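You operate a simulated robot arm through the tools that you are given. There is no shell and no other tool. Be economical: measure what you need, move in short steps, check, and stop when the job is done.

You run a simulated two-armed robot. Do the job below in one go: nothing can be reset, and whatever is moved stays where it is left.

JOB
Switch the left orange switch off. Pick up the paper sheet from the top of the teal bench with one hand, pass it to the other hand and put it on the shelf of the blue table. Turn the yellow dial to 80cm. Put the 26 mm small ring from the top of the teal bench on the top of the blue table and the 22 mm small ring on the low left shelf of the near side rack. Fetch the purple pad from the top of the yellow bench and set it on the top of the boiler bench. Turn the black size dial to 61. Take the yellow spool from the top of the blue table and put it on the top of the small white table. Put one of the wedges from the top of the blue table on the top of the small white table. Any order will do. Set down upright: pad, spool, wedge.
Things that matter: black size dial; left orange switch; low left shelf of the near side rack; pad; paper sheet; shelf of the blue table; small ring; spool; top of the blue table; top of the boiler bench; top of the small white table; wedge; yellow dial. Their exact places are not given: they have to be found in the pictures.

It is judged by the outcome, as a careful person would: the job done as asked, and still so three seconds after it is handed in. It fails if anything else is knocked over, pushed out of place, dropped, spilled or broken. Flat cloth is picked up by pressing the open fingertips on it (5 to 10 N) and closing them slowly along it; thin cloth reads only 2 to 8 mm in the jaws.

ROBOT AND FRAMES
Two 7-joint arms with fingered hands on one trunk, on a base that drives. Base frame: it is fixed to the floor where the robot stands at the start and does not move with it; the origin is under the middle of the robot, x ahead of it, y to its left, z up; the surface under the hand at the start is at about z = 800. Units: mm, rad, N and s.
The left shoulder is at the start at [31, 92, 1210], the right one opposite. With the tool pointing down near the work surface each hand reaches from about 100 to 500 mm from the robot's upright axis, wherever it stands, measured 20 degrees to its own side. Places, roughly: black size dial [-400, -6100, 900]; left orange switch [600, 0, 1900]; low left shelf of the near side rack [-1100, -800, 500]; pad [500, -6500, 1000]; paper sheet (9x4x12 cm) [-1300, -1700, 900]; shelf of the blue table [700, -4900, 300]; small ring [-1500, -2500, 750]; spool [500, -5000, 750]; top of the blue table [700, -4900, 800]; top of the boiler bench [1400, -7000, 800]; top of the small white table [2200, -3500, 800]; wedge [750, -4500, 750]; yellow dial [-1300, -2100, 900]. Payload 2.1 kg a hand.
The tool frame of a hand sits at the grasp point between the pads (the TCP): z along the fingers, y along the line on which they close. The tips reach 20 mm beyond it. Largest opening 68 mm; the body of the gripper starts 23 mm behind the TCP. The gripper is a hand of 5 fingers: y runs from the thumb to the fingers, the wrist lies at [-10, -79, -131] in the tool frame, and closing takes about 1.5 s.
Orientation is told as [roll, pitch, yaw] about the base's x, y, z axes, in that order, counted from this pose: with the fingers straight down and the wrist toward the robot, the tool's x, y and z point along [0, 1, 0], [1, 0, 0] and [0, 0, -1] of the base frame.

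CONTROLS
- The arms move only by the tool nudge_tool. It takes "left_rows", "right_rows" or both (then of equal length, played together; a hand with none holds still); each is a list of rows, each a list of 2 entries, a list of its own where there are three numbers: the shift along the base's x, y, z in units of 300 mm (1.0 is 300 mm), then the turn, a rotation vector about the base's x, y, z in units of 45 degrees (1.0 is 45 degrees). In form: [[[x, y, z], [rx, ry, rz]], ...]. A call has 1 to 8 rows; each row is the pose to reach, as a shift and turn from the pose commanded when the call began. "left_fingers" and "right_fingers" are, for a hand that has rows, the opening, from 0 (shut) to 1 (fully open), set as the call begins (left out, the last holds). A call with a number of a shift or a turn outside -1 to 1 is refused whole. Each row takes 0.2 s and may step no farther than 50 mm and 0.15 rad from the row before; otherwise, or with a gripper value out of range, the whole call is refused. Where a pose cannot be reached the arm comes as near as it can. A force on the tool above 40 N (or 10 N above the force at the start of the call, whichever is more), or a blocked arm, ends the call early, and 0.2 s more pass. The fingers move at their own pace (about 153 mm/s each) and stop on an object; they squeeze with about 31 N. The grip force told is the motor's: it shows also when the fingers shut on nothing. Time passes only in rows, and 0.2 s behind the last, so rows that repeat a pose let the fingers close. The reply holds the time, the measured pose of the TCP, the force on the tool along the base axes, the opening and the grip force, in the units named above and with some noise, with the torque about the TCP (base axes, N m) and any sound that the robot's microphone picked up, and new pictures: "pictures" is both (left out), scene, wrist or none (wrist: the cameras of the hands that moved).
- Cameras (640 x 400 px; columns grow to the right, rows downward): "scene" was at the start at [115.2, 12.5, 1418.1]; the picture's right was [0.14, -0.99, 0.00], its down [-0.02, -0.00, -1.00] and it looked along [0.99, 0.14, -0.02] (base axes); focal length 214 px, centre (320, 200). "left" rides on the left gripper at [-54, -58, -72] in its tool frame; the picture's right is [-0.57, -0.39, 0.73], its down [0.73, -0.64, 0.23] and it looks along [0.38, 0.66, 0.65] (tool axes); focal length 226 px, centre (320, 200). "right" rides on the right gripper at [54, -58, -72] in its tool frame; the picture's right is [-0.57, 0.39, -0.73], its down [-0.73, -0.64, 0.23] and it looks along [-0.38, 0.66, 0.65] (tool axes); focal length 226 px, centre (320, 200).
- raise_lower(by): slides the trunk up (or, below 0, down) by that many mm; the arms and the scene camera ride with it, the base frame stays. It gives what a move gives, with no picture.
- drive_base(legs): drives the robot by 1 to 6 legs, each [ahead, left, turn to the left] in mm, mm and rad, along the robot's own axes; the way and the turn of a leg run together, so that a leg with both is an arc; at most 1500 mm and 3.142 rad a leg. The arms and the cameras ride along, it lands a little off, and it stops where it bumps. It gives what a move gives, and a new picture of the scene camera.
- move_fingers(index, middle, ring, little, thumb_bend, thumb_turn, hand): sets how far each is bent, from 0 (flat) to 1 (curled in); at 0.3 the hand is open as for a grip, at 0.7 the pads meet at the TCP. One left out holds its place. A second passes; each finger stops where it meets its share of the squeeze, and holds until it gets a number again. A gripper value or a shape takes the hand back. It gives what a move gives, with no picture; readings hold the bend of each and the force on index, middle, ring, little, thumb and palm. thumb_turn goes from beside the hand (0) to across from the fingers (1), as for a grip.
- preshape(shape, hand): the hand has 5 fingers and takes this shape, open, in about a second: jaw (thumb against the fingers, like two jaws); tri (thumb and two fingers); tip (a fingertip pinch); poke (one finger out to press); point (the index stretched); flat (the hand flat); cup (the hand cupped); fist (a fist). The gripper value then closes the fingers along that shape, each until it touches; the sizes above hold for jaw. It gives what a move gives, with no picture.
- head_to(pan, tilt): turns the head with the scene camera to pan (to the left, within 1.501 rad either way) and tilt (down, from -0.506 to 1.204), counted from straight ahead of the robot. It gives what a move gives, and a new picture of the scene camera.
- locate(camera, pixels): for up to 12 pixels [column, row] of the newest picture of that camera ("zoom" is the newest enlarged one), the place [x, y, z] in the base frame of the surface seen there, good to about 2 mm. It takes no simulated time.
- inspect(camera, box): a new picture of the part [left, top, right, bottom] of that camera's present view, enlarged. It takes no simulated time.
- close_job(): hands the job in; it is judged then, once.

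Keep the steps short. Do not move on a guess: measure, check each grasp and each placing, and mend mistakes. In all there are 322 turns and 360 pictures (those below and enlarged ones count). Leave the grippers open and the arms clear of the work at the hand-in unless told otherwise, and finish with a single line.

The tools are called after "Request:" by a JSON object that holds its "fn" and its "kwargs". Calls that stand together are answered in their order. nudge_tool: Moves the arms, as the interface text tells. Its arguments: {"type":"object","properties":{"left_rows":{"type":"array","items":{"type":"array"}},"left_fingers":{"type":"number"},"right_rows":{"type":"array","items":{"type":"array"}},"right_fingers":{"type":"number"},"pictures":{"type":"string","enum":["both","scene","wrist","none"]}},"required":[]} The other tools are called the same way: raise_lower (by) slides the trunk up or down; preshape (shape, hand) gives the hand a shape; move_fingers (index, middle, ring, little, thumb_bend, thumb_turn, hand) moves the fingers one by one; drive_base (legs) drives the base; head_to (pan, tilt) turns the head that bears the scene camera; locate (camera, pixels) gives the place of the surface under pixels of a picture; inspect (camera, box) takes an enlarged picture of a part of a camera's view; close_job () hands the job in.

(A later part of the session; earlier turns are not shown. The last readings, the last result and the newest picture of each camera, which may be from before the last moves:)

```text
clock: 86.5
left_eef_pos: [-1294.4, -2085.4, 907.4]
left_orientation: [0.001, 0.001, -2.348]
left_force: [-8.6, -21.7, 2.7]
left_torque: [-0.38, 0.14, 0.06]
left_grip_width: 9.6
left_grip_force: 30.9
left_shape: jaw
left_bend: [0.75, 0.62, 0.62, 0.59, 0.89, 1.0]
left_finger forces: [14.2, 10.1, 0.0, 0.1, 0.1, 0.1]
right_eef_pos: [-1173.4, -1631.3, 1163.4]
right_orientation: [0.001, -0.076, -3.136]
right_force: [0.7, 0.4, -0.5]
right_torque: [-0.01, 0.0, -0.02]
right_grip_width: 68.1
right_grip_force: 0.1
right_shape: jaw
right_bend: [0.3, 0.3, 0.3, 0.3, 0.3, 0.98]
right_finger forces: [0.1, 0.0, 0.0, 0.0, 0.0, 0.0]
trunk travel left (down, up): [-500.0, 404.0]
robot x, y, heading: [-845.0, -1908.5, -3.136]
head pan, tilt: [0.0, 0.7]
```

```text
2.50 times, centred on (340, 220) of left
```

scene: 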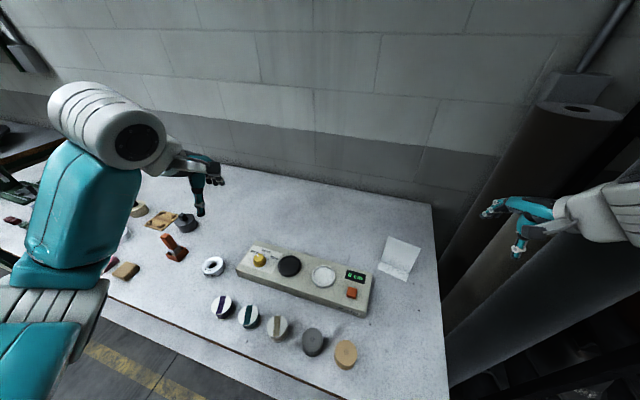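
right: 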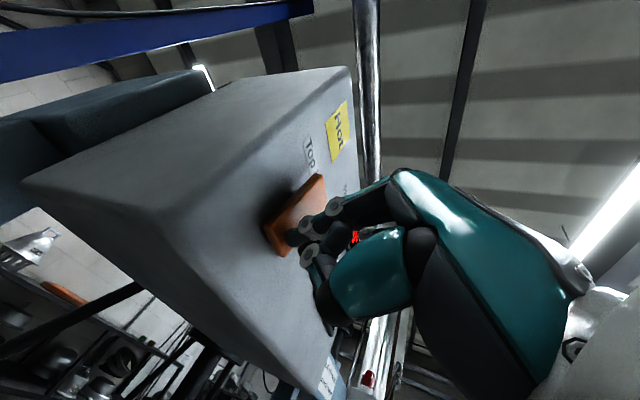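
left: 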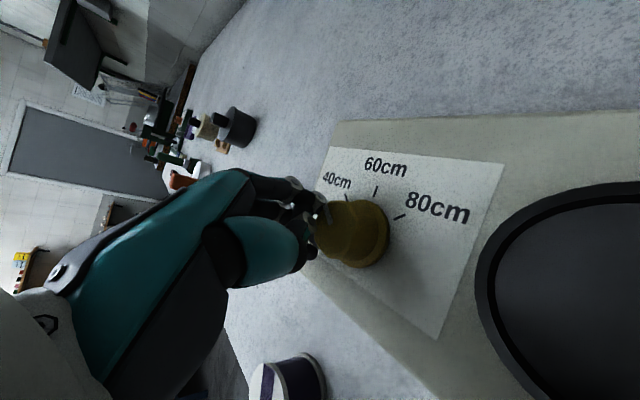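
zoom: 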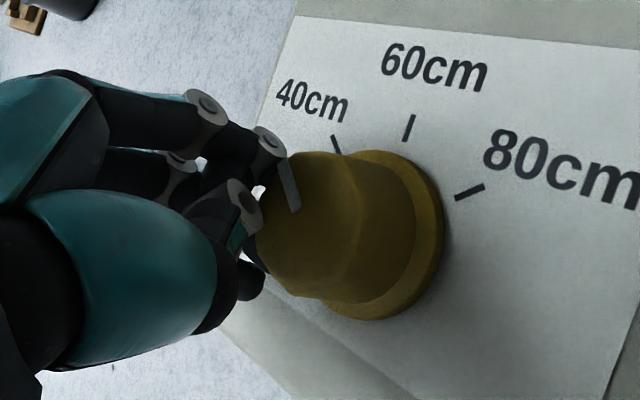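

The thumb closed above the knob: TCP too high and slightly off. I open, lift, and bring the base closer for reach.

Request:
{"fn": "nudge_tool", "kwargs": {"left_rows": [[[0, 0, 0], [0, 0, 0]], [[0, 0, 0], [0, 0, 0]], [[0, 0, 0.1], [0, 0, 0]], [[0, 0, 0.2], [0, 0, 0]]], "left_fingers": 1.0, "pictures": "none"}}

Request:
{"fn": "drive_base", "kwargs": {"legs": [[30, 70, 0]]}}

Request:
{"fn": "inspect", "kwargs": {"camera": "scene", "box": [200, 200, 360, 320]}}

```text
clock: 87.5
left_eef_pos: [-1293.0, -2080.8, 968.7]
left_orientation: [0.002, 0.003, -2.351]
left_force: [-0.4, 0.8, 0.2]
left_torque: [0.0, -0.02, 0.02]
left_grip_width: 67.7
left_grip_force: 0.0
left_shape: jaw
left_bend: [0.3, 0.3, 0.3, 0.3, 0.3, 0.98]
left_finger forces: [0.0, 0.0, 0.0, 0.0, 0.0, 0.1]
right_eef_pos: [-1172.1, -1628.8, 1162.2]
right_orientation: [0.004, -0.078, -3.14]
right_force: [-0.8, 0.6, -0.8]
right_torque: [0.0, -0.01, -0.02]
right_grip_width: 68.0
right_grip_force: 0.0
right_shape: jaw
right_bend: [0.3, 0.3, 0.3, 0.3, 0.3, 0.98]
right_finger forces: [0.0, 0.1, 0.0, 0.1, 0.1, 0.0]
trunk travel left (down, up): [-500.0, 404.0]
robot x, y, heading: [-845.4, -1909.2, -3.134]
head pan, tilt: [0.0, 0.7]
```

```text
clock: 88.5
left_eef_pos: [-1322.0, -2155.2, 968.6]
left_orientation: [0.0, 0.0, -2.347]
left_force: [0.3, 0.0, 0.5]
left_torque: [0.0, 0.01, 0.0]
left_grip_width: 67.8
left_grip_force: 0.0
left_shape: jaw
left_bend: [0.3, 0.3, 0.3, 0.3, 0.3, 0.98]
left_finger forces: [0.0, 0.0, 0.0, 0.1, 0.1, 0.1]
right_eef_pos: [-1203.5, -1700.7, 1161.5]
right_orientation: [0.003, -0.079, -3.136]
right_force: [-0.1, 0.4, 0.7]
right_torque: [-0.03, -0.03, -0.03]
right_grip_width: 68.0
right_grip_force: 0.1
right_shape: jaw
right_bend: [0.3, 0.3, 0.3, 0.3, 0.3, 0.98]
right_finger forces: [0.1, 0.1, 0.0, 0.1, 0.0, 0.1]
trunk travel left (down, up): [-500.0, 404.0]
robot x, y, heading: [-873.2, -1976.1, -3.137]
head pan, tilt: [0.0, 0.7]
```

scene: 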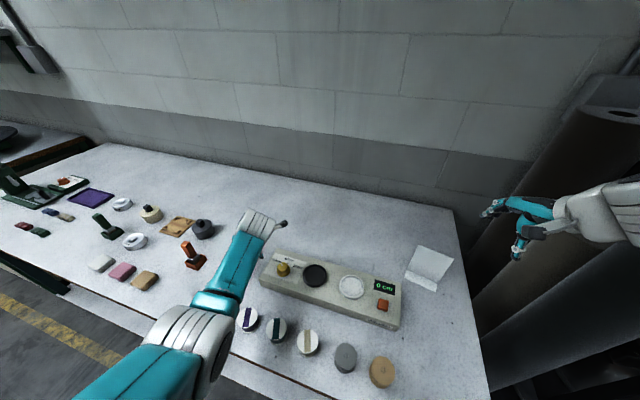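

```text
3.33 times, centred on (280, 260) of scene
```

zoom: 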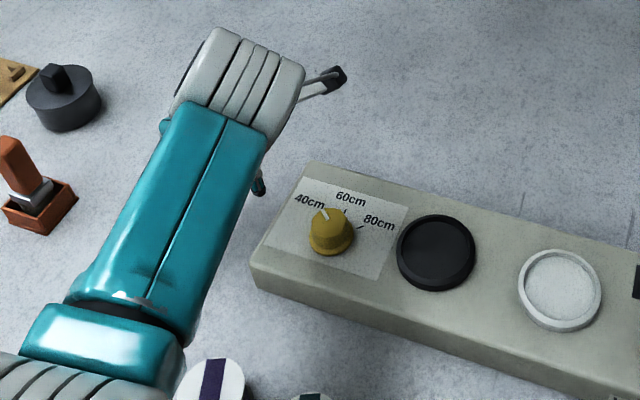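

Request:
{"fn": "nudge_tool", "kwargs": {"left_rows": [[[0.04, 0.13, 0], [0, 0, 0]], [[0.077, 0.252, 0], [0, 0, 0]], [[0.077, 0.252, -0.1], [0, 0, 0]], [[0.077, 0.252, -0.2], [0, 0, 0]], [[0.077, 0.252, -0.227], [0, 0, 0]]], "pictures": "wrist"}}

Request:
{"fn": "inspect", "kwargs": {"camera": "left", "box": [240, 140, 440, 340]}}

```text
clock: 89.7
left_eef_pos: [-1299.6, -2076.5, 900.0]
left_orientation: [-0.001, -0.002, -2.348]
left_force: [-0.6, 0.2, 1.4]
left_torque: [-0.07, 0.04, 0.01]
left_grip_width: 67.6
left_grip_force: 0.1
left_shape: jaw
left_bend: [0.3, 0.3, 0.3, 0.3, 0.3, 0.98]
left_finger forces: [0.1, 2.0, 0.0, 0.0, 0.1, 0.0]
right_eef_pos: [-1202.6, -1700.2, 1162.1]
right_orientation: [0.006, -0.078, -3.137]
right_force: [-0.9, -0.1, 0.1]
right_torque: [-0.06, 0.01, 0.0]
right_grip_width: 67.8
right_grip_force: 0.0
right_shape: jaw
right_bend: [0.3, 0.3, 0.3, 0.3, 0.3, 0.98]
right_finger forces: [0.0, 0.0, 0.1, 0.0, 0.0, 0.0]
trunk travel left (down, up): [-500.0, 404.0]
robot x, y, heading: [-873.3, -1980.7, -3.133]
head pan, tilt: [0.0, 0.7]
```

left: 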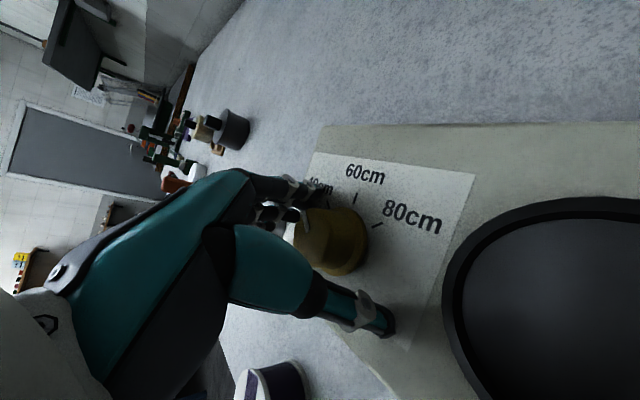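

```text
2.00 times, centred on (340, 240) of left
```

zoom: 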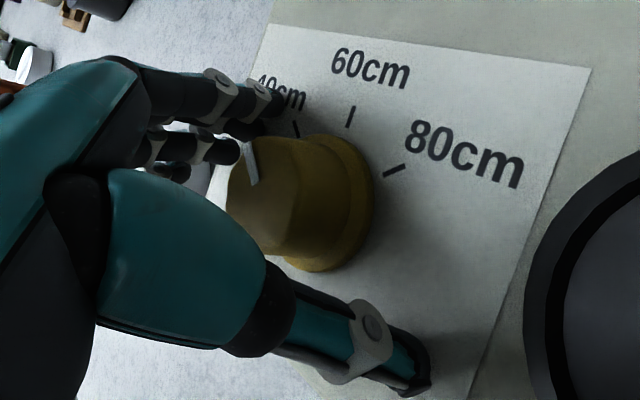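

Request:
{"fn": "nudge_tool", "kwargs": {"left_rows": [[[-0.01, -0.01, 0], [0, 0, 0]], [[-0.01, -0.01, 0], [0, 0, 0]], [[-0.01, -0.01, 0], [0, 0, 0]], [[-0.01, -0.01, 0], [0, 0, 0]], [[-0.01, -0.01, 0], [0, 0, 0]], [[-0.01, -0.01, 0], [0, 0, 0]]], "left_fingers": 0.0, "pictures": "wrist"}}

Request:
{"fn": "inspect", "kwargs": {"camera": "left", "box": [240, 140, 440, 340]}}

```text
clock: 91.1
left_eef_pos: [-1301.3, -2079.2, 899.2]
left_orientation: [-0.002, -0.001, -2.348]
left_force: [2.5, 10.9, 2.5]
left_torque: [0.15, -0.02, -0.05]
left_grip_width: 24.4
left_grip_force: 31.0
left_shape: jaw
left_bend: [0.74, 0.5, 0.55, 0.51, 0.76, 1.0]
left_finger forces: [15.2, 4.6, 0.1, 0.0, 28.9, 0.1]
right_eef_pos: [-1201.4, -1699.0, 1162.5]
right_orientation: [0.004, -0.079, -3.135]
right_force: [-0.5, -0.4, -0.5]
right_torque: [0.02, 0.01, -0.01]
right_grip_width: 67.7
right_grip_force: 0.0
right_shape: jaw
right_bend: [0.3, 0.3, 0.3, 0.3, 0.3, 0.98]
right_finger forces: [0.0, 0.0, 0.1, 0.0, 0.0, 0.0]
trunk travel left (down, up): [-500.0, 404.0]
robot x, y, heading: [-874.7, -1979.1, -3.136]
head pan, tilt: [0.0, 0.7]
```

left: 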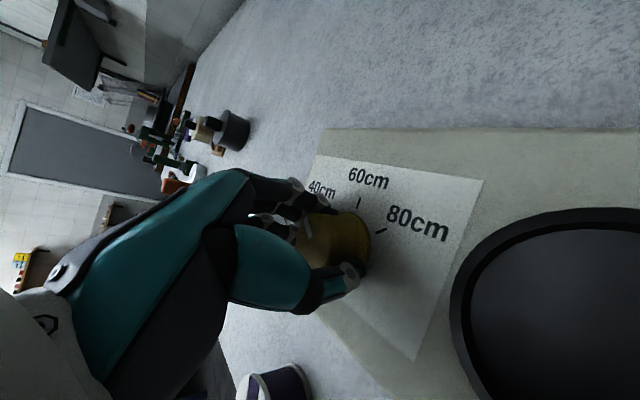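

```text
2.00 times, centred on (340, 240) of left
```

zoom: 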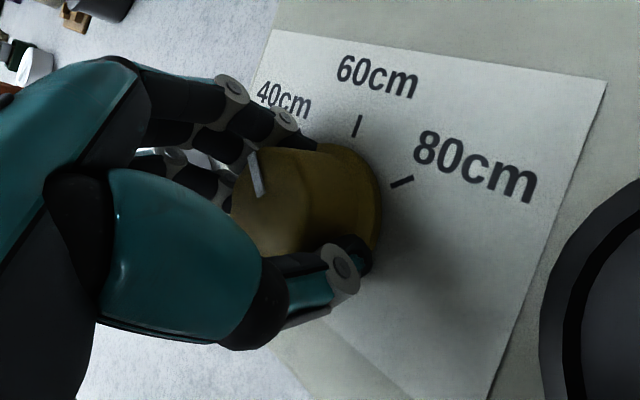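

Knob held (24 mm, thumb 29 N). I turn clockwise 45° first.

Request:
{"fn": "nudge_tool", "kwargs": {"left_rows": [[[0, 0, 0], [0, 0, -0.17]], [[0, 0, 0], [0, 0, -0.34]], [[0, 0, 0], [0, 0, -0.51]], [[0, 0, 0], [0, 0, -0.68]], [[0, 0, 0], [0, 0, -0.84]], [[0, 0, 0], [0, 0, -1.0]]], "pictures": "wrist"}}

Request:
{"fn": "inspect", "kwargs": {"camera": "left", "box": [240, 140, 440, 340]}}

```text
clock: 92.5
left_eef_pos: [-1301.7, -2081.9, 900.6]
left_orientation: [-0.001, 0.001, -3.135]
left_force: [5.5, 0.5, -2.4]
left_torque: [-0.05, -0.05, -0.03]
left_grip_width: 23.9
left_grip_force: 31.0
left_shape: jaw
left_bend: [0.74, 0.53, 0.55, 0.51, 0.79, 0.95]
left_finger forces: [15.2, 5.2, 0.0, 0.1, 24.7, 0.0]
right_eef_pos: [-1203.1, -1699.2, 1162.9]
right_orientation: [0.006, -0.078, -3.135]
right_force: [0.7, 0.2, -0.4]
right_torque: [-0.01, 0.0, -0.01]
right_grip_width: 68.0
right_grip_force: 0.0
right_shape: jaw
right_bend: [0.3, 0.3, 0.3, 0.3, 0.3, 0.98]
right_finger forces: [0.1, 0.0, 0.0, 0.1, 0.1, 0.0]
trunk travel left (down, up): [-500.0, 404.0]
robot x, y, heading: [-874.6, -1978.8, -3.134]
head pan, tilt: [0.0, 0.7]
```

left: 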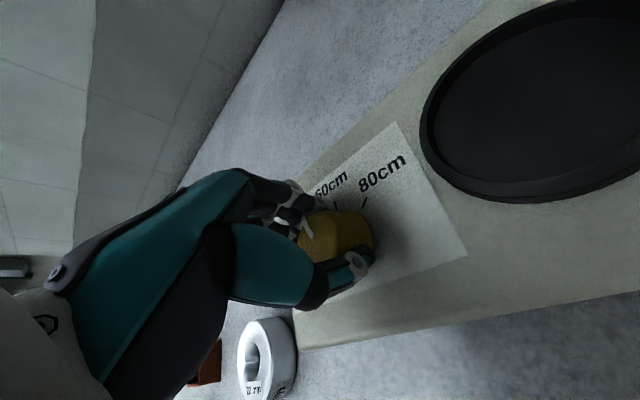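

```text
2.00 times, centred on (340, 240) of left
```

zoom: 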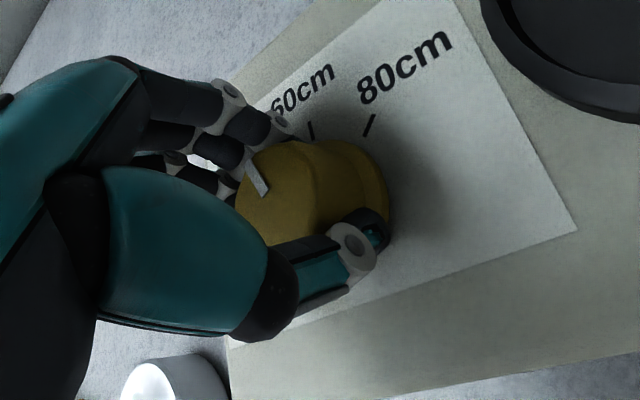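

Request:
{"fn": "nudge_tool", "kwargs": {"left_rows": [[[0, 0, 0], [0, 0, -0.17]], [[0, 0, 0], [0, 0, -0.34]], [[0, 0, 0], [0, 0, -0.51]], [[0, 0, 0], [0, 0, -0.68]], [[0, 0, 0], [0, 0, -0.84]], [[0, 0, 0], [0, 0, -1.0]]], "pictures": "wrist"}}

Request:
{"fn": "inspect", "kwargs": {"camera": "left", "box": [240, 140, 440, 340]}}

```text
clock: 93.9
left_eef_pos: [-1303.1, -2081.9, 900.0]
left_orientation: [0.001, 0.001, 2.364]
left_force: [2.3, -2.5, -2.0]
left_torque: [0.02, 0.0, 0.01]
left_grip_width: 22.8
left_grip_force: 30.9
left_shape: jaw
left_bend: [0.74, 0.53, 0.55, 0.51, 0.79, 0.93]
left_finger forces: [18.4, 5.8, 0.0, 0.0, 25.0, 0.1]
right_eef_pos: [-1202.1, -1699.9, 1162.0]
right_orientation: [0.004, -0.077, -3.136]
right_force: [-0.2, 0.8, 0.5]
right_torque: [-0.03, 0.0, 0.0]
right_grip_width: 67.7
right_grip_force: 0.0
right_shape: jaw
right_bend: [0.3, 0.3, 0.3, 0.3, 0.3, 0.98]
right_finger forces: [0.1, 0.0, 0.0, 0.0, 0.1, 0.0]
trunk travel left (down, up): [-500.0, 404.0]
robot x, y, heading: [-873.4, -1978.7, -3.134]
head pan, tilt: [0.0, 0.7]
```

left: 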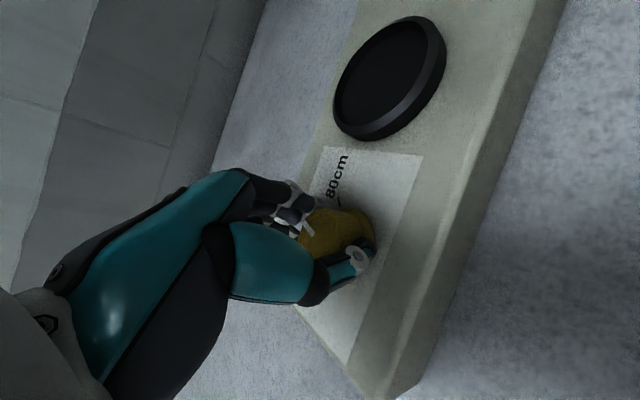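

```text
2.00 times, centred on (340, 240) of left
```

zoom: 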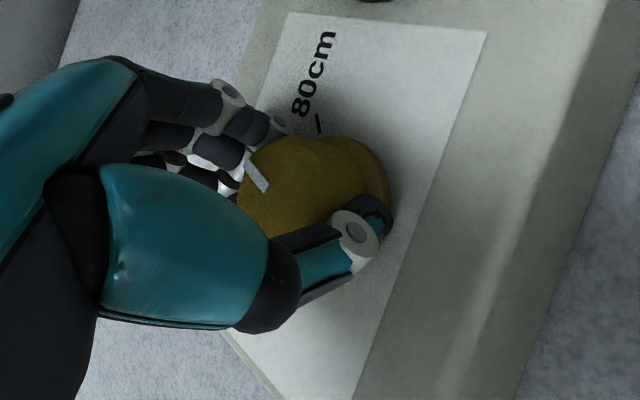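

About 12–15° remain by comparison with the tick position at the start. I turn 13° more, then open and lift to check.

Request:
{"fn": "nudge_tool", "kwargs": {"left_rows": [[[0, 0, 0], [0, 0, -0.1]], [[0, 0, 0], [0, 0, -0.2]], [[0, 0, 0], [0, 0, -0.29]], [[0, 0, 0], [0, 0, -0.29]]], "pictures": "none"}}

Request:
{"fn": "nudge_tool", "kwargs": {"left_rows": [[[0, 0, 0], [0, 0, 0]], [[0, 0, 0], [0, 0, 0]], [[0, 0, 0], [0, 0, 0]], [[0, 0, 0.1], [0, 0, 0]], [[0, 0, 0.2], [0, 0, 0]], [[0, 0, 0.3], [0, 0, 0]]], "left_fingers": 1.0, "pictures": "none"}}

Request:
{"fn": "inspect", "kwargs": {"camera": "left", "box": [240, 140, 440, 340]}}

Request:
{"fn": "inspect", "kwargs": {"camera": "scene", "box": [240, 230, 320, 300]}}

```text
clock: 94.9
left_eef_pos: [-1288.0, -2075.3, 902.5]
left_orientation: [-0.001, 0.001, 2.136]
left_force: [0.1, -12.6, -4.2]
left_torque: [-0.17, -0.01, 0.11]
left_grip_width: 18.6
left_grip_force: 31.0
left_shape: jaw
left_bend: [0.77, 0.49, 0.49, 0.51, 0.81, 1.0]
left_finger forces: [0.6, 5.6, 7.2, 0.0, 23.7, 0.1]
left hand out of reach, approached as far as the arm can: row 1, 2, 3, 4
right_eef_pos: [-1203.6, -1700.8, 1161.9]
right_orientation: [0.004, -0.077, -3.133]
right_force: [-0.1, 0.1, -0.3]
right_torque: [0.01, -0.01, -0.02]
right_grip_width: 68.1
right_grip_force: 0.1
right_shape: jaw
right_bend: [0.3, 0.3, 0.3, 0.3, 0.3, 0.98]
right_finger forces: [0.0, 0.1, 0.0, 0.0, 0.0, 0.0]
trunk travel left (down, up): [-500.0, 404.0]
robot x, y, heading: [-877.8, -1974.2, -3.134]
head pan, tilt: [0.0, 0.7]
```

```text
clock: 96.3
left_eef_pos: [-1286.5, -2073.2, 992.4]
left_orientation: [-0.001, -0.002, 2.137]
left_force: [-0.4, -0.8, 0.3]
left_torque: [-0.01, -0.02, 0.04]
left_grip_width: 67.8
left_grip_force: 0.1
left_shape: jaw
left_bend: [0.3, 0.3, 0.3, 0.3, 0.3, 0.98]
left_finger forces: [0.0, 0.0, 0.1, 0.1, 0.1, 0.0]
right_eef_pos: [-1201.9, -1699.2, 1162.6]
right_orientation: [0.006, -0.078, -3.134]
right_force: [-0.5, 0.6, -0.4]
right_torque: [0.01, 0.01, -0.03]
right_grip_width: 67.8
right_grip_force: 0.1
right_shape: jaw
right_bend: [0.3, 0.3, 0.3, 0.3, 0.3, 0.98]
right_finger forces: [0.1, 0.0, 0.0, 0.0, 0.0, 0.0]
trunk travel left (down, up): [-500.0, 404.0]
robot x, y, heading: [-876.0, -1976.0, -3.137]
head pan, tilt: [0.0, 0.7]
```

```text
2.00 times, centred on (340, 240) of left
```

zoom: 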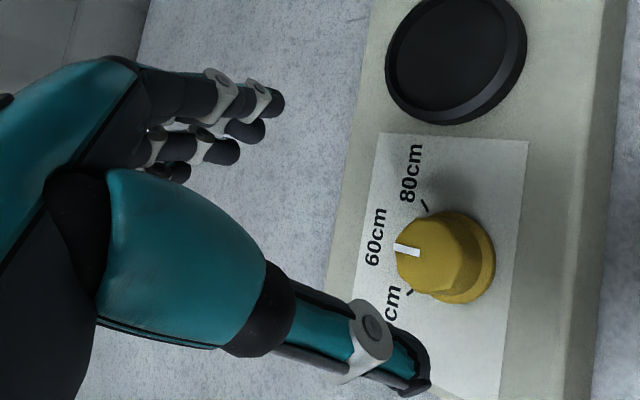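

```text
5.71 times, centred on (280, 265) of scene
```

zoom: 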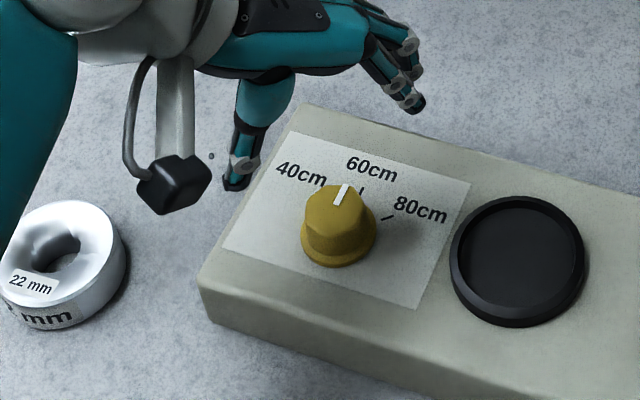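

The knob ended at 60 cm (the grip slipped in the last part). I regrip pre-turned 20° ccw, and turn again.

Request:
{"fn": "nudge_tool", "kwargs": {"left_rows": [[[-0.01, -0.005, 0], [0, 0, 0.18]], [[-0.02, -0.01, 0], [0, 0, 0.36]], [[-0.03, -0.015, 0], [0, 0, 0.54]], [[-0.04, -0.022, 0], [0, 0, 0.72]], [[-0.042, -0.022, 0], [0, 0, 0.9]], [[-0.042, -0.022, 0], [0, 0, 1.0]]], "pictures": "none"}}

Request:
{"fn": "nudge_tool", "kwargs": {"left_rows": [[[0, 0, 0], [0, 0, 0.18]], [[0, 0, 0], [0, 0, 0.36]], [[0, 0, 0], [0, 0, 0.54]], [[0, 0, 0], [0, 0, 0.73]]], "pictures": "none"}}

```text
clock: 97.7
left_eef_pos: [-1301.1, -2080.7, 991.7]
left_orientation: [0.001, 0.001, 2.923]
left_force: [-0.2, 0.5, -0.3]
left_torque: [-0.01, -0.02, 0.0]
left_grip_width: 67.7
left_grip_force: 0.1
left_shape: jaw
left_bend: [0.3, 0.3, 0.3, 0.3, 0.3, 0.98]
left_finger forces: [0.1, 0.0, 0.0, 0.1, 0.0, 0.1]
right_eef_pos: [-1203.0, -1699.5, 1162.3]
right_orientation: [0.006, -0.08, -3.133]
right_force: [0.5, -0.6, 0.9]
right_torque: [0.0, 0.02, 0.01]
right_grip_width: 67.8
right_grip_force: 0.0
right_shape: jaw
right_bend: [0.3, 0.3, 0.3, 0.3, 0.3, 0.98]
right_finger forces: [0.1, 0.0, 0.0, 0.1, 0.0, 0.0]
trunk travel left (down, up): [-500.0, 404.0]
robot x, y, heading: [-876.2, -1976.2, -3.133]
head pan, tilt: [0.0, 0.7]
```

```text
clock: 98.7
left_eef_pos: [-1300.8, -2079.9, 992.0]
left_orientation: [0.001, 0.0, -2.784]
left_force: [-0.7, 0.2, 1.0]
left_torque: [0.0, 0.0, 0.0]
left_grip_width: 67.8
left_grip_force: 0.2
left_shape: jaw
left_bend: [0.3, 0.3, 0.3, 0.3, 0.3, 0.98]
left_finger forces: [0.1, 0.0, 0.1, 0.1, 0.1, 0.0]
right_eef_pos: [-1202.8, -1699.4, 1162.9]
right_orientation: [0.006, -0.078, -3.136]
right_force: [-0.2, -0.4, -0.3]
right_torque: [-0.01, 0.01, -0.01]
right_grip_width: 67.7
right_grip_force: 0.0
right_shape: jaw
right_bend: [0.3, 0.3, 0.3, 0.3, 0.3, 0.98]
right_finger forces: [0.0, 0.0, 0.0, 0.0, 0.0, 0.0]
trunk travel left (down, up): [-500.0, 404.0]
robot x, y, heading: [-874.5, -1982.8, -3.132]
head pan, tilt: [0.0, 0.7]
```

Request:
{"fn": "nudge_tool", "kwargs": {"left_rows": [[[0, 0, -0.1], [0, 0, 0]], [[0, 0, -0.2], [0, 0, 0]], [[0, 0, -0.31], [0, 0, 0]]], "pictures": "none"}}

Request:
{"fn": "nudge_tool", "kwargs": {"left_rows": [[[0, 0, 0], [0, 0, 0]], [[0, 0, 0], [0, 0, 0]], [[0, 0, 0], [0, 0, 0]], [[0, 0, 0], [0, 0, 0]], [[0, 0, 0], [0, 0, 0]], [[0, 0, 0], [0, 0, 0]], [[0, 0, 0], [0, 0, 0]]], "left_fingers": 0.0, "pictures": "none"}}

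Request:
{"fn": "inspect", "kwargs": {"camera": "left", "box": [240, 140, 440, 340]}}

```text
clock: 99.5
left_eef_pos: [-1299.1, -2079.5, 898.8]
left_orientation: [-0.001, -0.002, -2.788]
left_force: [0.1, 0.3, 5.4]
left_torque: [-0.1, 0.14, 0.03]
left_grip_width: 66.8
left_grip_force: 0.0
left_shape: jaw
left_bend: [0.3, 0.3, 0.3, 0.3, 0.3, 0.98]
left_finger forces: [0.0, 4.5, 0.0, 0.0, 0.0, 0.0]
right_eef_pos: [-1201.6, -1699.8, 1162.6]
right_orientation: [0.005, -0.079, -3.135]
right_force: [0.4, 0.6, 0.5]
right_torque: [0.01, 0.0, 0.0]
right_grip_width: 67.9
right_grip_force: 0.1
right_shape: jaw
right_bend: [0.3, 0.3, 0.3, 0.3, 0.3, 0.98]
right_finger forces: [0.0, 0.1, 0.0, 0.1, 0.0, 0.0]
trunk travel left (down, up): [-500.0, 404.0]
robot x, y, heading: [-874.3, -1976.4, -3.133]
head pan, tilt: [0.0, 0.7]
```

```text
clock: 101.1
left_eef_pos: [-1297.9, -2080.3, 899.0]
left_orientation: [0.0, -0.002, -2.787]
left_force: [4.8, 1.6, 11.5]
left_torque: [0.01, 0.22, 0.04]
left_grip_width: 25.5
left_grip_force: 31.6
left_shape: jaw
left_bend: [0.75, 0.49, 0.54, 0.5, 0.77, 1.0]
left_finger forces: [23.0, 5.5, 0.1, 0.0, 25.4, 0.0]
right_eef_pos: [-1201.3, -1699.7, 1162.0]
right_orientation: [0.006, -0.078, -3.135]
right_force: [-0.9, 0.2, -0.7]
right_torque: [0.0, 0.04, 0.02]
right_grip_width: 67.9
right_grip_force: 0.1
right_shape: jaw
right_bend: [0.3, 0.3, 0.3, 0.3, 0.3, 0.98]
right_finger forces: [0.0, 0.1, 0.1, 0.0, 0.0, 0.0]
trunk travel left (down, up): [-500.0, 404.0]
robot x, y, heading: [-873.4, -1978.2, -3.133]
head pan, tilt: [0.0, 0.7]
```

```text
2.00 times, centred on (340, 240) of left
```

zoom: 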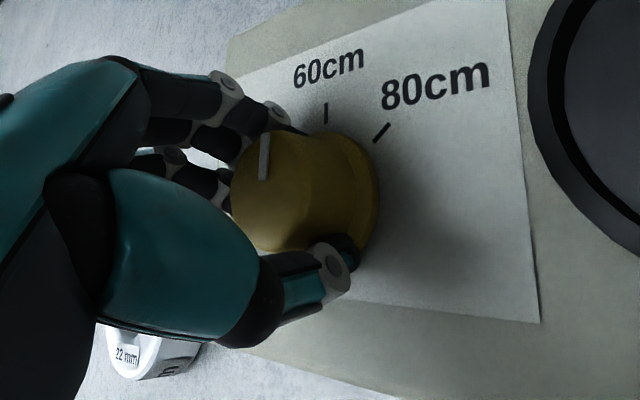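

Request:
{"fn": "nudge_tool", "kwargs": {"left_rows": [[[0, 0, 0], [0, 0, -0.17]], [[0, 0, 0], [0, 0, -0.34]], [[0, 0, 0], [0, 0, -0.51]], [[0, 0, 0], [0, 0, -0.68]], [[0, 0, 0], [0, 0, -0.84]], [[0, 0, 0], [0, 0, -1.0]]], "pictures": "none"}}

Request:
{"fn": "inspect", "kwargs": {"camera": "left", "box": [240, 140, 440, 340]}}

```text
clock: 102.5
left_eef_pos: [-1298.6, -2081.0, 899.2]
left_orientation: [0.0, 0.0, 2.708]
left_force: [5.1, -3.5, 3.1]
left_torque: [0.01, 0.03, 0.06]
left_grip_width: 24.9
left_grip_force: 31.1
left_shape: jaw
left_bend: [0.75, 0.49, 0.54, 0.5, 0.77, 1.0]
left_finger forces: [17.9, 6.4, 0.1, 0.1, 26.9, 0.0]
right_eef_pos: [-1201.5, -1700.5, 1162.4]
right_orientation: [0.004, -0.078, -3.135]
right_force: [-0.6, 0.2, -0.6]
right_torque: [-0.02, 0.01, -0.03]
right_grip_width: 67.9
right_grip_force: 0.0
right_shape: jaw
right_bend: [0.3, 0.3, 0.3, 0.3, 0.3, 0.98]
right_finger forces: [0.1, 0.0, 0.1, 0.1, 0.0, 0.0]
trunk travel left (down, up): [-500.0, 404.0]
robot x, y, heading: [-874.9, -1976.7, -3.131]
head pan, tilt: [0.0, 0.7]
```

```text
2.00 times, centred on (340, 240) of left
```

zoom: 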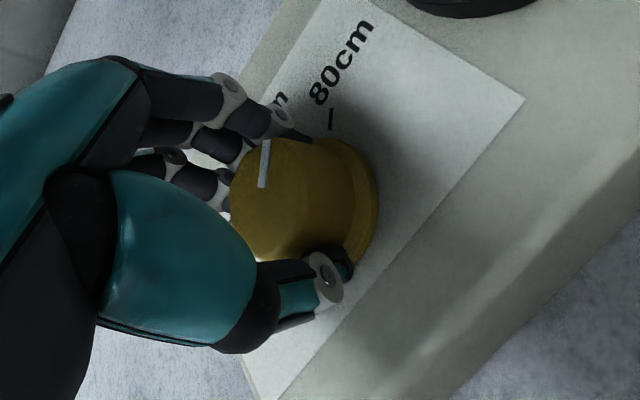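

The 80 tick sits where the 60 tick sat; I add 4°, then open and lift.

Request:
{"fn": "nudge_tool", "kwargs": {"left_rows": [[[0, 0, 0], [0, 0, -0.1]], [[0, 0, 0], [0, 0, -0.1]]], "pictures": "none"}}

Request:
{"fn": "nudge_tool", "kwargs": {"left_rows": [[[0, 0, 0], [0, 0, 0]], [[0, 0, 0], [0, 0, 0]], [[0, 0, 0], [0, 0, 0]], [[0, 0, 0.1], [0, 0, 0]], [[0, 0, 0.2], [0, 0, 0]], [[0, 0, 0.3], [0, 0, 0]]], "left_fingers": 1.0, "pictures": "none"}}

Request:
{"fn": "inspect", "kwargs": {"camera": "scene", "box": [240, 230, 320, 300]}}

```text
clock: 103.1
left_eef_pos: [-1299.8, -2080.9, 898.5]
left_orientation: [-0.001, -0.003, 2.633]
left_force: [6.2, -6.9, 7.0]
left_torque: [-0.02, -0.03, 0.07]
left_grip_width: 25.2
left_grip_force: 31.1
left_shape: jaw
left_bend: [0.75, 0.5, 0.54, 0.5, 0.77, 1.0]
left_finger forces: [18.8, 5.7, 0.0, 0.1, 28.0, 0.0]
right_eef_pos: [-1200.8, -1700.8, 1162.3]
right_orientation: [0.004, -0.079, -3.134]
right_force: [0.1, -0.1, 1.1]
right_torque: [0.03, -0.01, 0.03]
right_grip_width: 68.0
right_grip_force: 0.1
right_shape: jaw
right_bend: [0.3, 0.3, 0.3, 0.3, 0.3, 0.98]
right_finger forces: [0.1, 0.0, 0.0, 0.1, 0.1, 0.0]
trunk travel left (down, up): [-500.0, 404.0]
robot x, y, heading: [-874.3, -1976.7, -3.139]
head pan, tilt: [0.0, 0.7]
```

```text
clock: 104.5
left_eef_pos: [-1298.8, -2080.3, 989.6]
left_orientation: [0.0, 0.002, 2.633]
left_force: [0.9, -1.2, 0.6]
left_torque: [-0.02, -0.01, -0.02]
left_grip_width: 67.5
left_grip_force: 0.0
left_shape: jaw
left_bend: [0.3, 0.3, 0.3, 0.3, 0.3, 0.98]
left_finger forces: [0.0, 0.0, 0.1, 0.0, 0.0, 0.1]
right_eef_pos: [-1202.4, -1699.7, 1162.4]
right_orientation: [0.006, -0.078, -3.135]
right_force: [-0.1, -0.7, 0.0]
right_torque: [-0.03, -0.02, -0.04]
right_grip_width: 68.1
right_grip_force: 0.1
right_shape: jaw
right_bend: [0.3, 0.3, 0.3, 0.3, 0.3, 0.98]
right_finger forces: [0.0, 0.0, 0.0, 0.0, 0.0, 0.0]
trunk travel left (down, up): [-500.0, 404.0]
robot x, y, heading: [-872.3, -1975.5, -3.136]
head pan, tilt: [0.0, 0.7]
```

```text
5.71 times, centred on (280, 265) of scene
```

zoom: 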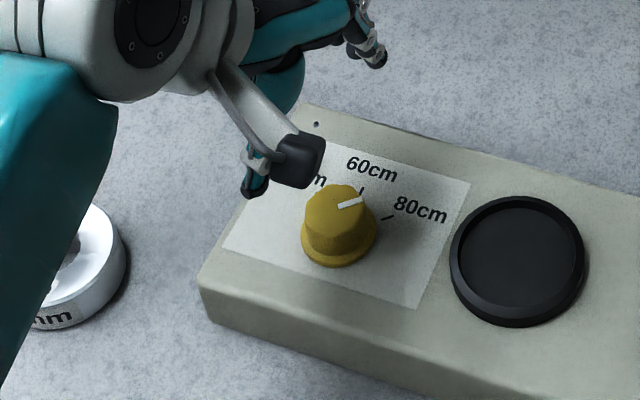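

Request:
{"fn": "locate", "kwargs": {"camera": "zoom", "pixels": [[341, 206], [352, 203], [360, 199], [335, 210], [306, 210], [384, 218], [392, 216]]}}

Request:
{"fn": "inspect", "kwargs": {"camera": "scene", "box": [370, 275, 410, 315]}}

```text
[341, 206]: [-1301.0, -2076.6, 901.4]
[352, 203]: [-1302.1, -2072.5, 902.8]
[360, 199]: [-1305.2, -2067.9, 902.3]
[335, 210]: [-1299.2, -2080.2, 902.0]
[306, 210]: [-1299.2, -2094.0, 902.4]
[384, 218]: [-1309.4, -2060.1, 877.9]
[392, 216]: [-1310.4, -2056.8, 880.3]
```

```text
10.00 times, centred on (390, 295) of scene
```

zoom: 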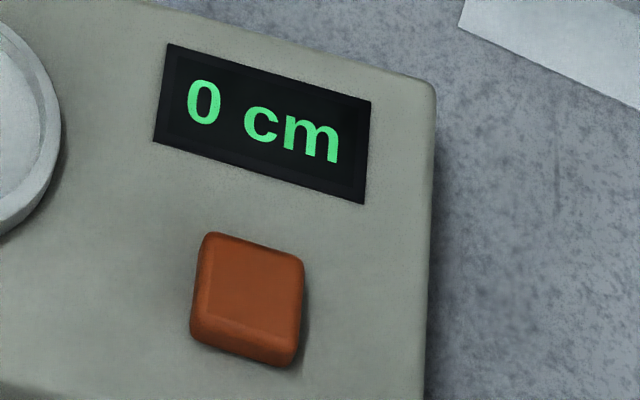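

The pointer is at ≈64°, on 80 cm. Now the rings: I zoom on the left part of the bench.

Request:
{"fn": "nudge_tool", "kwargs": {"left_rows": [[[0.1, 0, 0.1], [0, 0, 0.16]], [[0.2, 0, 0.2], [0, 0, 0.32]], [[0.3, 0, 0.3], [0, 0, 0.48]], [[0.4, 0, 0.4], [0, 0, 0.64]]], "pictures": "none"}}

Request:
{"fn": "head_to", "kwargs": {"pan": 0.5, "tilt": 0.7}}

Request:
{"fn": "inspect", "kwargs": {"camera": "scene", "box": [240, 180, 400, 300]}}

```text
clock: 105.5
left_eef_pos: [-1180.2, -2083.6, 1109.7]
left_orientation: [0.002, 0.001, 3.134]
left_force: [0.4, -0.2, 0.2]
left_torque: [0.0, 0.0, 0.01]
left_grip_width: 67.9
left_grip_force: 0.1
left_shape: jaw
left_bend: [0.3, 0.3, 0.3, 0.3, 0.3, 0.98]
left_finger forces: [0.0, 0.0, 0.0, 0.1, 0.0, 0.1]
right_eef_pos: [-1202.3, -1701.8, 1163.6]
right_orientation: [0.003, -0.079, -3.133]
right_force: [-0.5, 0.3, 0.8]
right_torque: [0.04, 0.02, 0.0]
right_grip_width: 67.8
right_grip_force: 0.1
right_shape: jaw
right_bend: [0.3, 0.3, 0.3, 0.3, 0.3, 0.98]
right_finger forces: [0.1, 0.0, 0.0, 0.0, 0.1, 0.0]
trunk travel left (down, up): [-500.0, 404.0]
robot x, y, heading: [-870.9, -1979.0, -3.133]
head pan, tilt: [0.0, 0.7]
```

```text
clock: 106.4
left_eef_pos: [-1181.2, -2080.7, 1108.5]
left_orientation: [-0.002, 0.0, 3.133]
left_force: [0.4, 1.2, -0.1]
left_torque: [0.05, 0.0, -0.01]
left_grip_width: 67.7
left_grip_force: 0.0
left_shape: jaw
left_bend: [0.3, 0.3, 0.3, 0.3, 0.3, 0.98]
left_finger forces: [0.0, 0.0, 0.0, 0.1, 0.0, 0.0]
right_eef_pos: [-1201.7, -1698.3, 1162.6]
right_orientation: [0.004, -0.076, -3.135]
right_force: [0.3, -0.6, 0.5]
right_torque: [-0.01, -0.03, 0.0]
right_grip_width: 68.0
right_grip_force: 0.1
right_shape: jaw
right_bend: [0.3, 0.3, 0.3, 0.3, 0.3, 0.98]
right_finger forces: [0.0, 0.0, 0.0, 0.0, 0.0, 0.0]
trunk travel left (down, up): [-500.0, 404.0]
robot x, y, heading: [-872.5, -1976.9, -3.129]
head pan, tilt: [0.499, 0.7]
```

scene: 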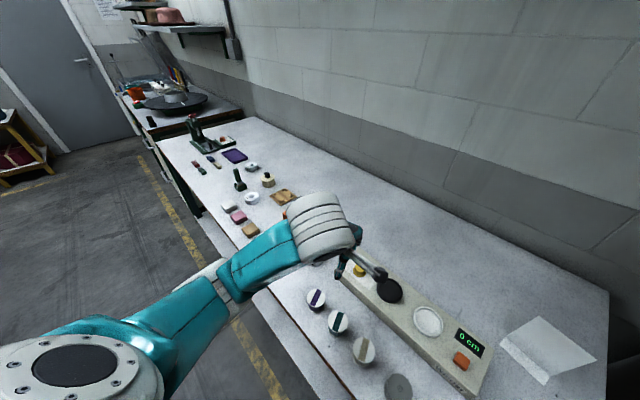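

```text
3.33 times, centred on (320, 240) of scene
```

zoom: 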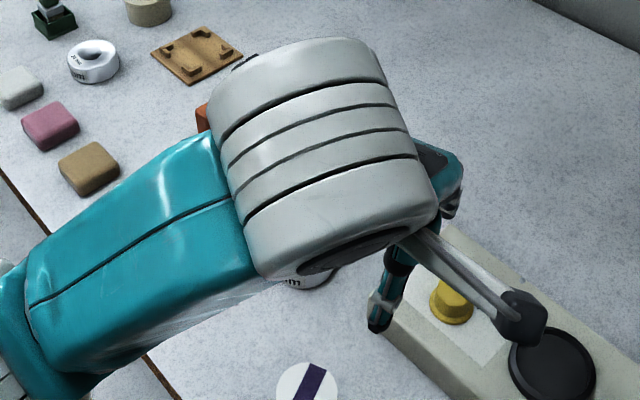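

Request:
{"fn": "inspect", "kwargs": {"camera": "scene", "box": [190, 140, 310, 220]}}

Request:
{"fn": "locate", "kwargs": {"camera": "scene", "pixels": [[252, 166], [251, 197], [268, 180], [240, 182], [195, 140], [245, 230], [207, 163], [285, 196]]}}

```text
5.00 times, centred on (250, 180) of scene
```

zoom: 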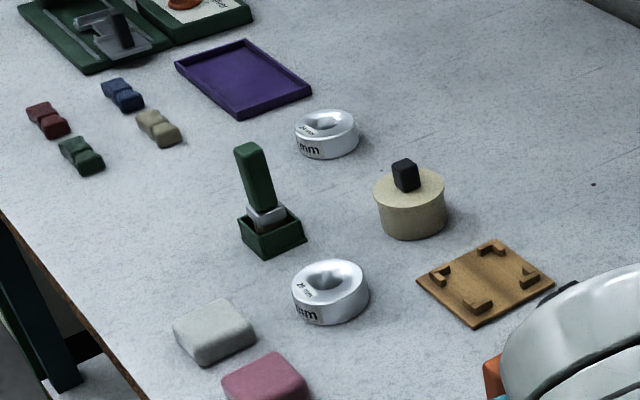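

```text
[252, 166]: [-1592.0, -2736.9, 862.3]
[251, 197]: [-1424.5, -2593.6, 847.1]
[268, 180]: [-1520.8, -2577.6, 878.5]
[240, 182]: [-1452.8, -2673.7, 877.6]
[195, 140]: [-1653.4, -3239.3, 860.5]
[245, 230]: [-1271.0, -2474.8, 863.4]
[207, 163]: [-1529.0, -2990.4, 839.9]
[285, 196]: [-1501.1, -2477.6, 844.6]
```

Request:
{"fn": "inspect", "kwargs": {"camera": "scene", "box": [240, 156, 268, 210]}}

Request:
{"fn": "inspect", "kwargs": {"camera": "scene", "box": [243, 188, 267, 208]}}

```text
7.41 times, centred on (254, 183) of scene
```

zoom: 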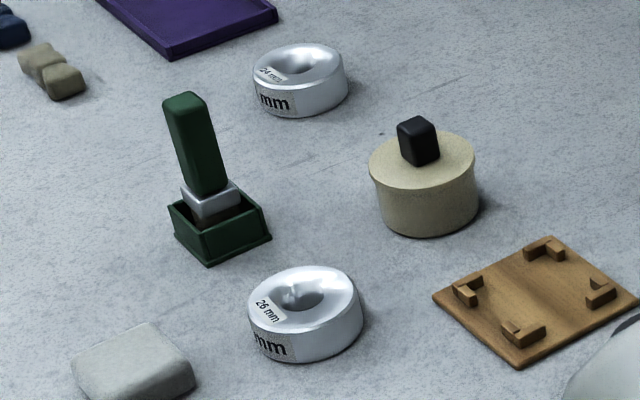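

```text
16.00 times, centred on (255, 198) of scene
```

zoom: 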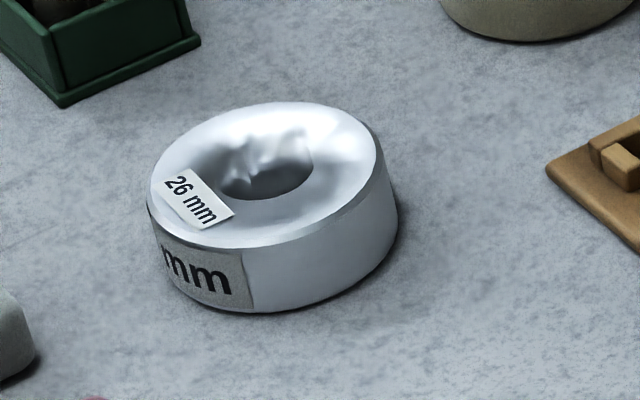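

26 mm ring is at (-1425,-2594), 24 mm further away, 22 mm near at (-1315,-2200). I move the left hand above the 22 mm ring.

Request:
{"fn": "nudge_tool", "kwargs": {"left_rows": [[[-0.07, -0.1, -0.06], [0, 0, 0]], [[-0.14, -0.2, -0.12], [0, 0, 0]], [[-0.22, -0.28, -0.18], [0, 0, 0]], [[-0.3, -0.34, -0.24], [0, 0, 0]], [[-0.37, -0.39, -0.3], [0, 0, 0]]], "pictures": "wrist"}}

Request:
{"fn": "head_to", "kwargs": {"pan": 0.3, "tilt": 0.8}}

```text
clock: 107.6
left_eef_pos: [-1291.8, -2196.2, 1020.7]
left_orientation: [0.0, -0.001, 3.134]
left_force: [0.2, 0.1, -0.1]
left_torque: [0.01, 0.03, -0.01]
left_grip_width: 67.8
left_grip_force: 0.1
left_shape: jaw
left_bend: [0.3, 0.3, 0.3, 0.3, 0.3, 0.98]
left_finger forces: [0.1, 0.0, 0.0, 0.0, 0.0, 0.0]
right_eef_pos: [-1202.3, -1699.0, 1163.2]
right_orientation: [0.004, -0.077, -3.133]
right_force: [-0.1, -0.1, 1.3]
right_torque: [0.03, -0.02, 0.0]
right_grip_width: 67.8
right_grip_force: 0.1
right_shape: jaw
right_bend: [0.3, 0.3, 0.3, 0.3, 0.3, 0.98]
right_finger forces: [0.0, 0.1, 0.0, 0.1, 0.0, 0.1]
trunk travel left (down, up): [-500.0, 404.0]
robot x, y, heading: [-873.3, -1976.8, -3.133]
head pan, tilt: [0.499, 0.7]
```

left: 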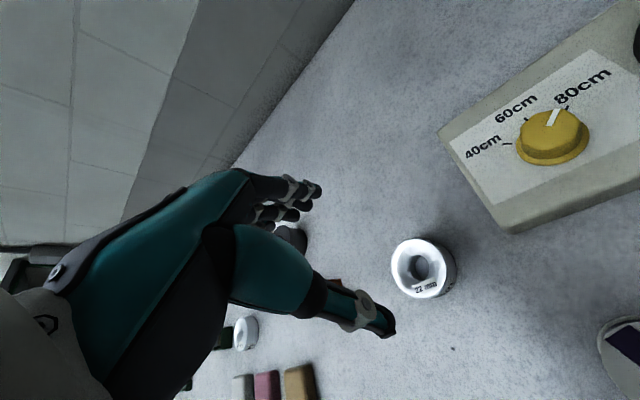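

```text
clock: 108.3
left_eef_pos: [-1290.4, -2196.4, 1020.2]
left_orientation: [0.001, 0.001, 3.134]
left_force: [0.0, -1.2, -0.4]
left_torque: [-0.01, -0.01, 0.03]
left_grip_width: 67.9
left_grip_force: 0.0
left_shape: jaw
left_bend: [0.3, 0.3, 0.3, 0.3, 0.3, 0.98]
left_finger forces: [0.1, 0.0, 0.0, 0.0, 0.1, 0.0]
right_eef_pos: [-1202.7, -1699.1, 1163.2]
right_orientation: [0.005, -0.079, -3.134]
right_force: [-0.2, 0.7, 0.5]
right_torque: [0.03, -0.03, -0.01]
right_grip_width: 67.7
right_grip_force: 0.1
right_shape: jaw
right_bend: [0.3, 0.3, 0.3, 0.3, 0.3, 0.98]
right_finger forces: [0.0, 0.0, 0.0, 0.0, 0.1, 0.0]
trunk travel left (down, up): [-500.0, 404.0]
robot x, y, heading: [-873.1, -1976.7, -3.132]
head pan, tilt: [0.3, 0.799]
```

scene: 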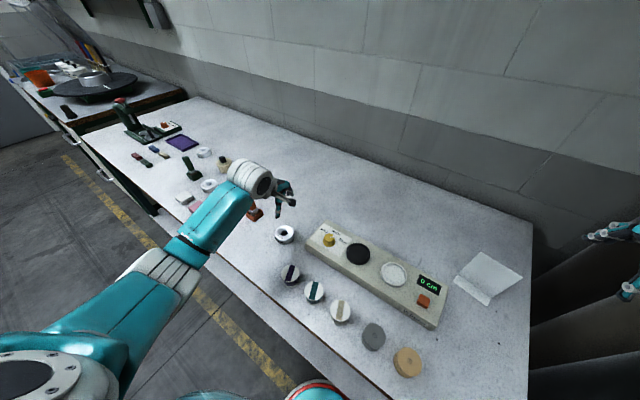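

Measure the ring in both views.

Request:
{"fn": "locate", "kwargs": {"camera": "left", "pixels": [[420, 242], [392, 268], [422, 297], [448, 270], [458, 270], [418, 265], [440, 292], [407, 248]]}}

Request:
{"fn": "inspect", "kwargs": {"camera": "scene", "box": [265, 215, 305, 250]}}

Request:
{"fn": "locate", "kwargs": {"camera": "scene", "pixels": [[275, 233], [294, 235], [284, 226], [284, 240], [284, 244]]}}

```text
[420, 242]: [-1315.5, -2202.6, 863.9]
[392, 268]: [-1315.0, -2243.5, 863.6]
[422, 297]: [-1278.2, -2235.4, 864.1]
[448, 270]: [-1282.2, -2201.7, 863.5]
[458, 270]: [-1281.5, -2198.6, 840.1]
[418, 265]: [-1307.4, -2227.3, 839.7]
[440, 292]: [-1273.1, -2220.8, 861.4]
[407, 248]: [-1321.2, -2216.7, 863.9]
```

```text
11.43 times, centred on (285, 232) of scene
```

zoom: 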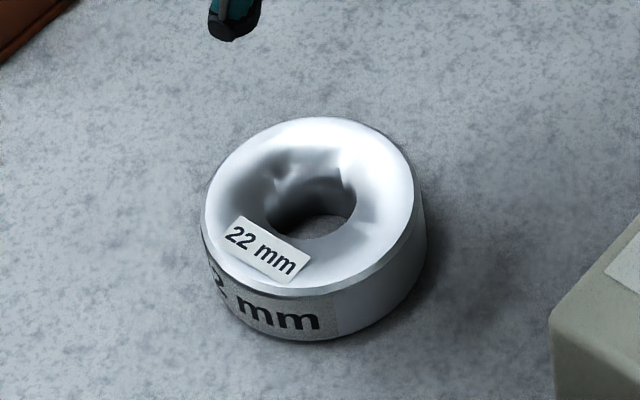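

```text
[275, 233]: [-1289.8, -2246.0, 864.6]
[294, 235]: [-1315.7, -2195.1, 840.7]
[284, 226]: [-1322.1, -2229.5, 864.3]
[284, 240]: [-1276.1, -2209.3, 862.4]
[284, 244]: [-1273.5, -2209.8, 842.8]
```

Ring centre ≈(-1298.5,-2222), Ø51, top z 864. I go above it and lower to TCP z≈864.

Request:
{"fn": "nudge_tool", "kwargs": {"left_rows": [[[-0.02, -0.085, -0.06], [0, 0, 0]], [[-0.024, -0.087, -0.2], [0, 0, 0]], [[-0.024, -0.087, -0.34], [0, 0, 0]]], "pictures": "wrist"}}

Request:
{"fn": "inspect", "kwargs": {"camera": "scene", "box": [225, 180, 345, 270]}}

```text
clock: 109.2
left_eef_pos: [-1298.5, -2223.5, 918.7]
left_orientation: [0.002, 0.001, 3.134]
left_force: [-0.2, -0.3, -0.3]
left_torque: [0.0, -0.02, -0.02]
left_grip_width: 67.8
left_grip_force: 0.0
left_shape: jaw
left_bend: [0.3, 0.3, 0.3, 0.3, 0.3, 0.98]
left_finger forces: [0.0, 0.1, 0.0, 0.0, 0.1, 0.1]
right_eef_pos: [-1202.3, -1698.8, 1161.7]
right_orientation: [0.004, -0.078, -3.135]
right_force: [0.5, 0.8, 0.1]
right_torque: [-0.05, 0.01, -0.01]
right_grip_width: 67.9
right_grip_force: 0.1
right_shape: jaw
right_bend: [0.3, 0.3, 0.3, 0.3, 0.3, 0.98]
right_finger forces: [0.0, 0.0, 0.1, 0.0, 0.0, 0.1]
trunk travel left (down, up): [-500.0, 404.0]
robot x, y, heading: [-877.0, -1977.6, -3.138]
head pan, tilt: [0.3, 0.799]
```

left: 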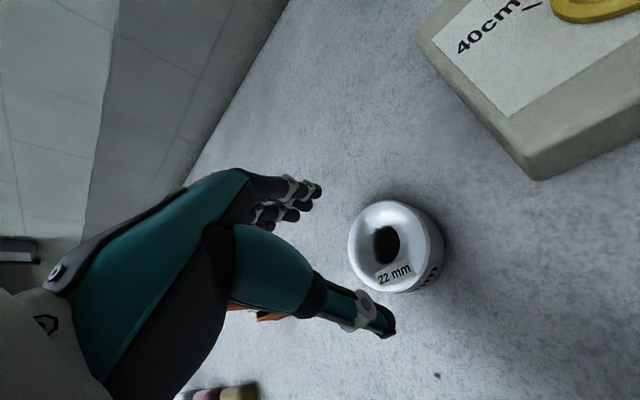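

```text
4.44 times, centred on (285, 225) of scene
```

zoom: 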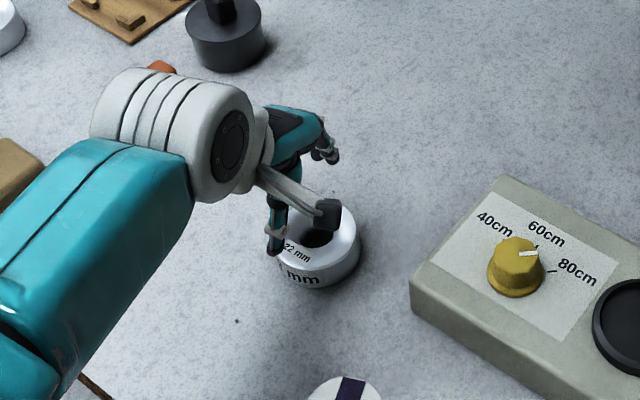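

Request:
{"fn": "nudge_tool", "kwargs": {"left_rows": [[[0, 0, -0.07], [0, 0, 0]], [[0, 0, -0.12], [0, 0, 0]]], "pictures": "wrist"}}

Request:
{"fn": "inspect", "kwargs": {"camera": "scene", "box": [225, 180, 345, 270]}}

```text
clock: 109.8
left_eef_pos: [-1297.5, -2223.1, 880.0]
left_orientation: [0.0, 0.0, 3.135]
left_force: [-0.3, -0.1, -0.1]
left_torque: [0.0, 0.03, 0.0]
left_grip_width: 67.7
left_grip_force: 0.1
left_shape: jaw
left_bend: [0.3, 0.3, 0.3, 0.3, 0.3, 0.98]
left_finger forces: [0.0, 0.0, 0.0, 0.0, 0.0, 0.1]
right_eef_pos: [-1202.8, -1700.8, 1161.9]
right_orientation: [0.005, -0.081, -3.134]
right_force: [0.8, 0.5, 0.3]
right_torque: [-0.04, 0.01, -0.04]
right_grip_width: 67.8
right_grip_force: 0.1
right_shape: jaw
right_bend: [0.3, 0.3, 0.3, 0.3, 0.3, 0.98]
right_finger forces: [0.1, 0.0, 0.1, 0.0, 0.0, 0.1]
trunk travel left (down, up): [-500.0, 404.0]
robot x, y, heading: [-874.4, -1977.6, -3.136]
head pan, tilt: [0.3, 0.799]
```

left: 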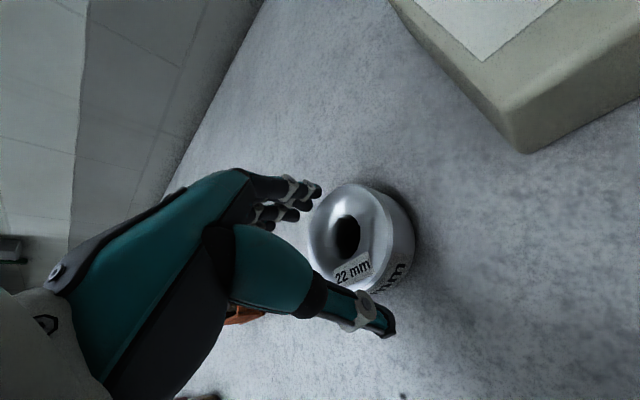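

```text
4.44 times, centred on (285, 225) of scene
```

zoom: 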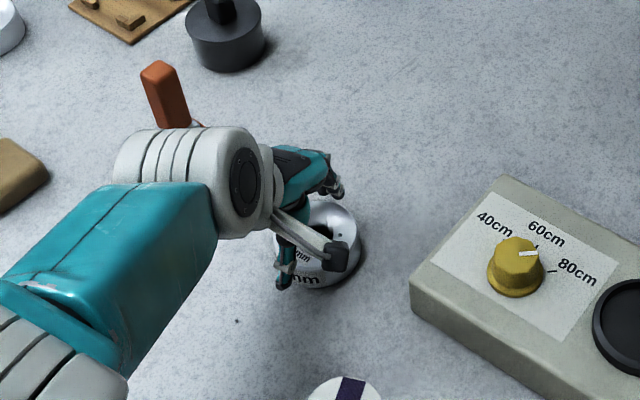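

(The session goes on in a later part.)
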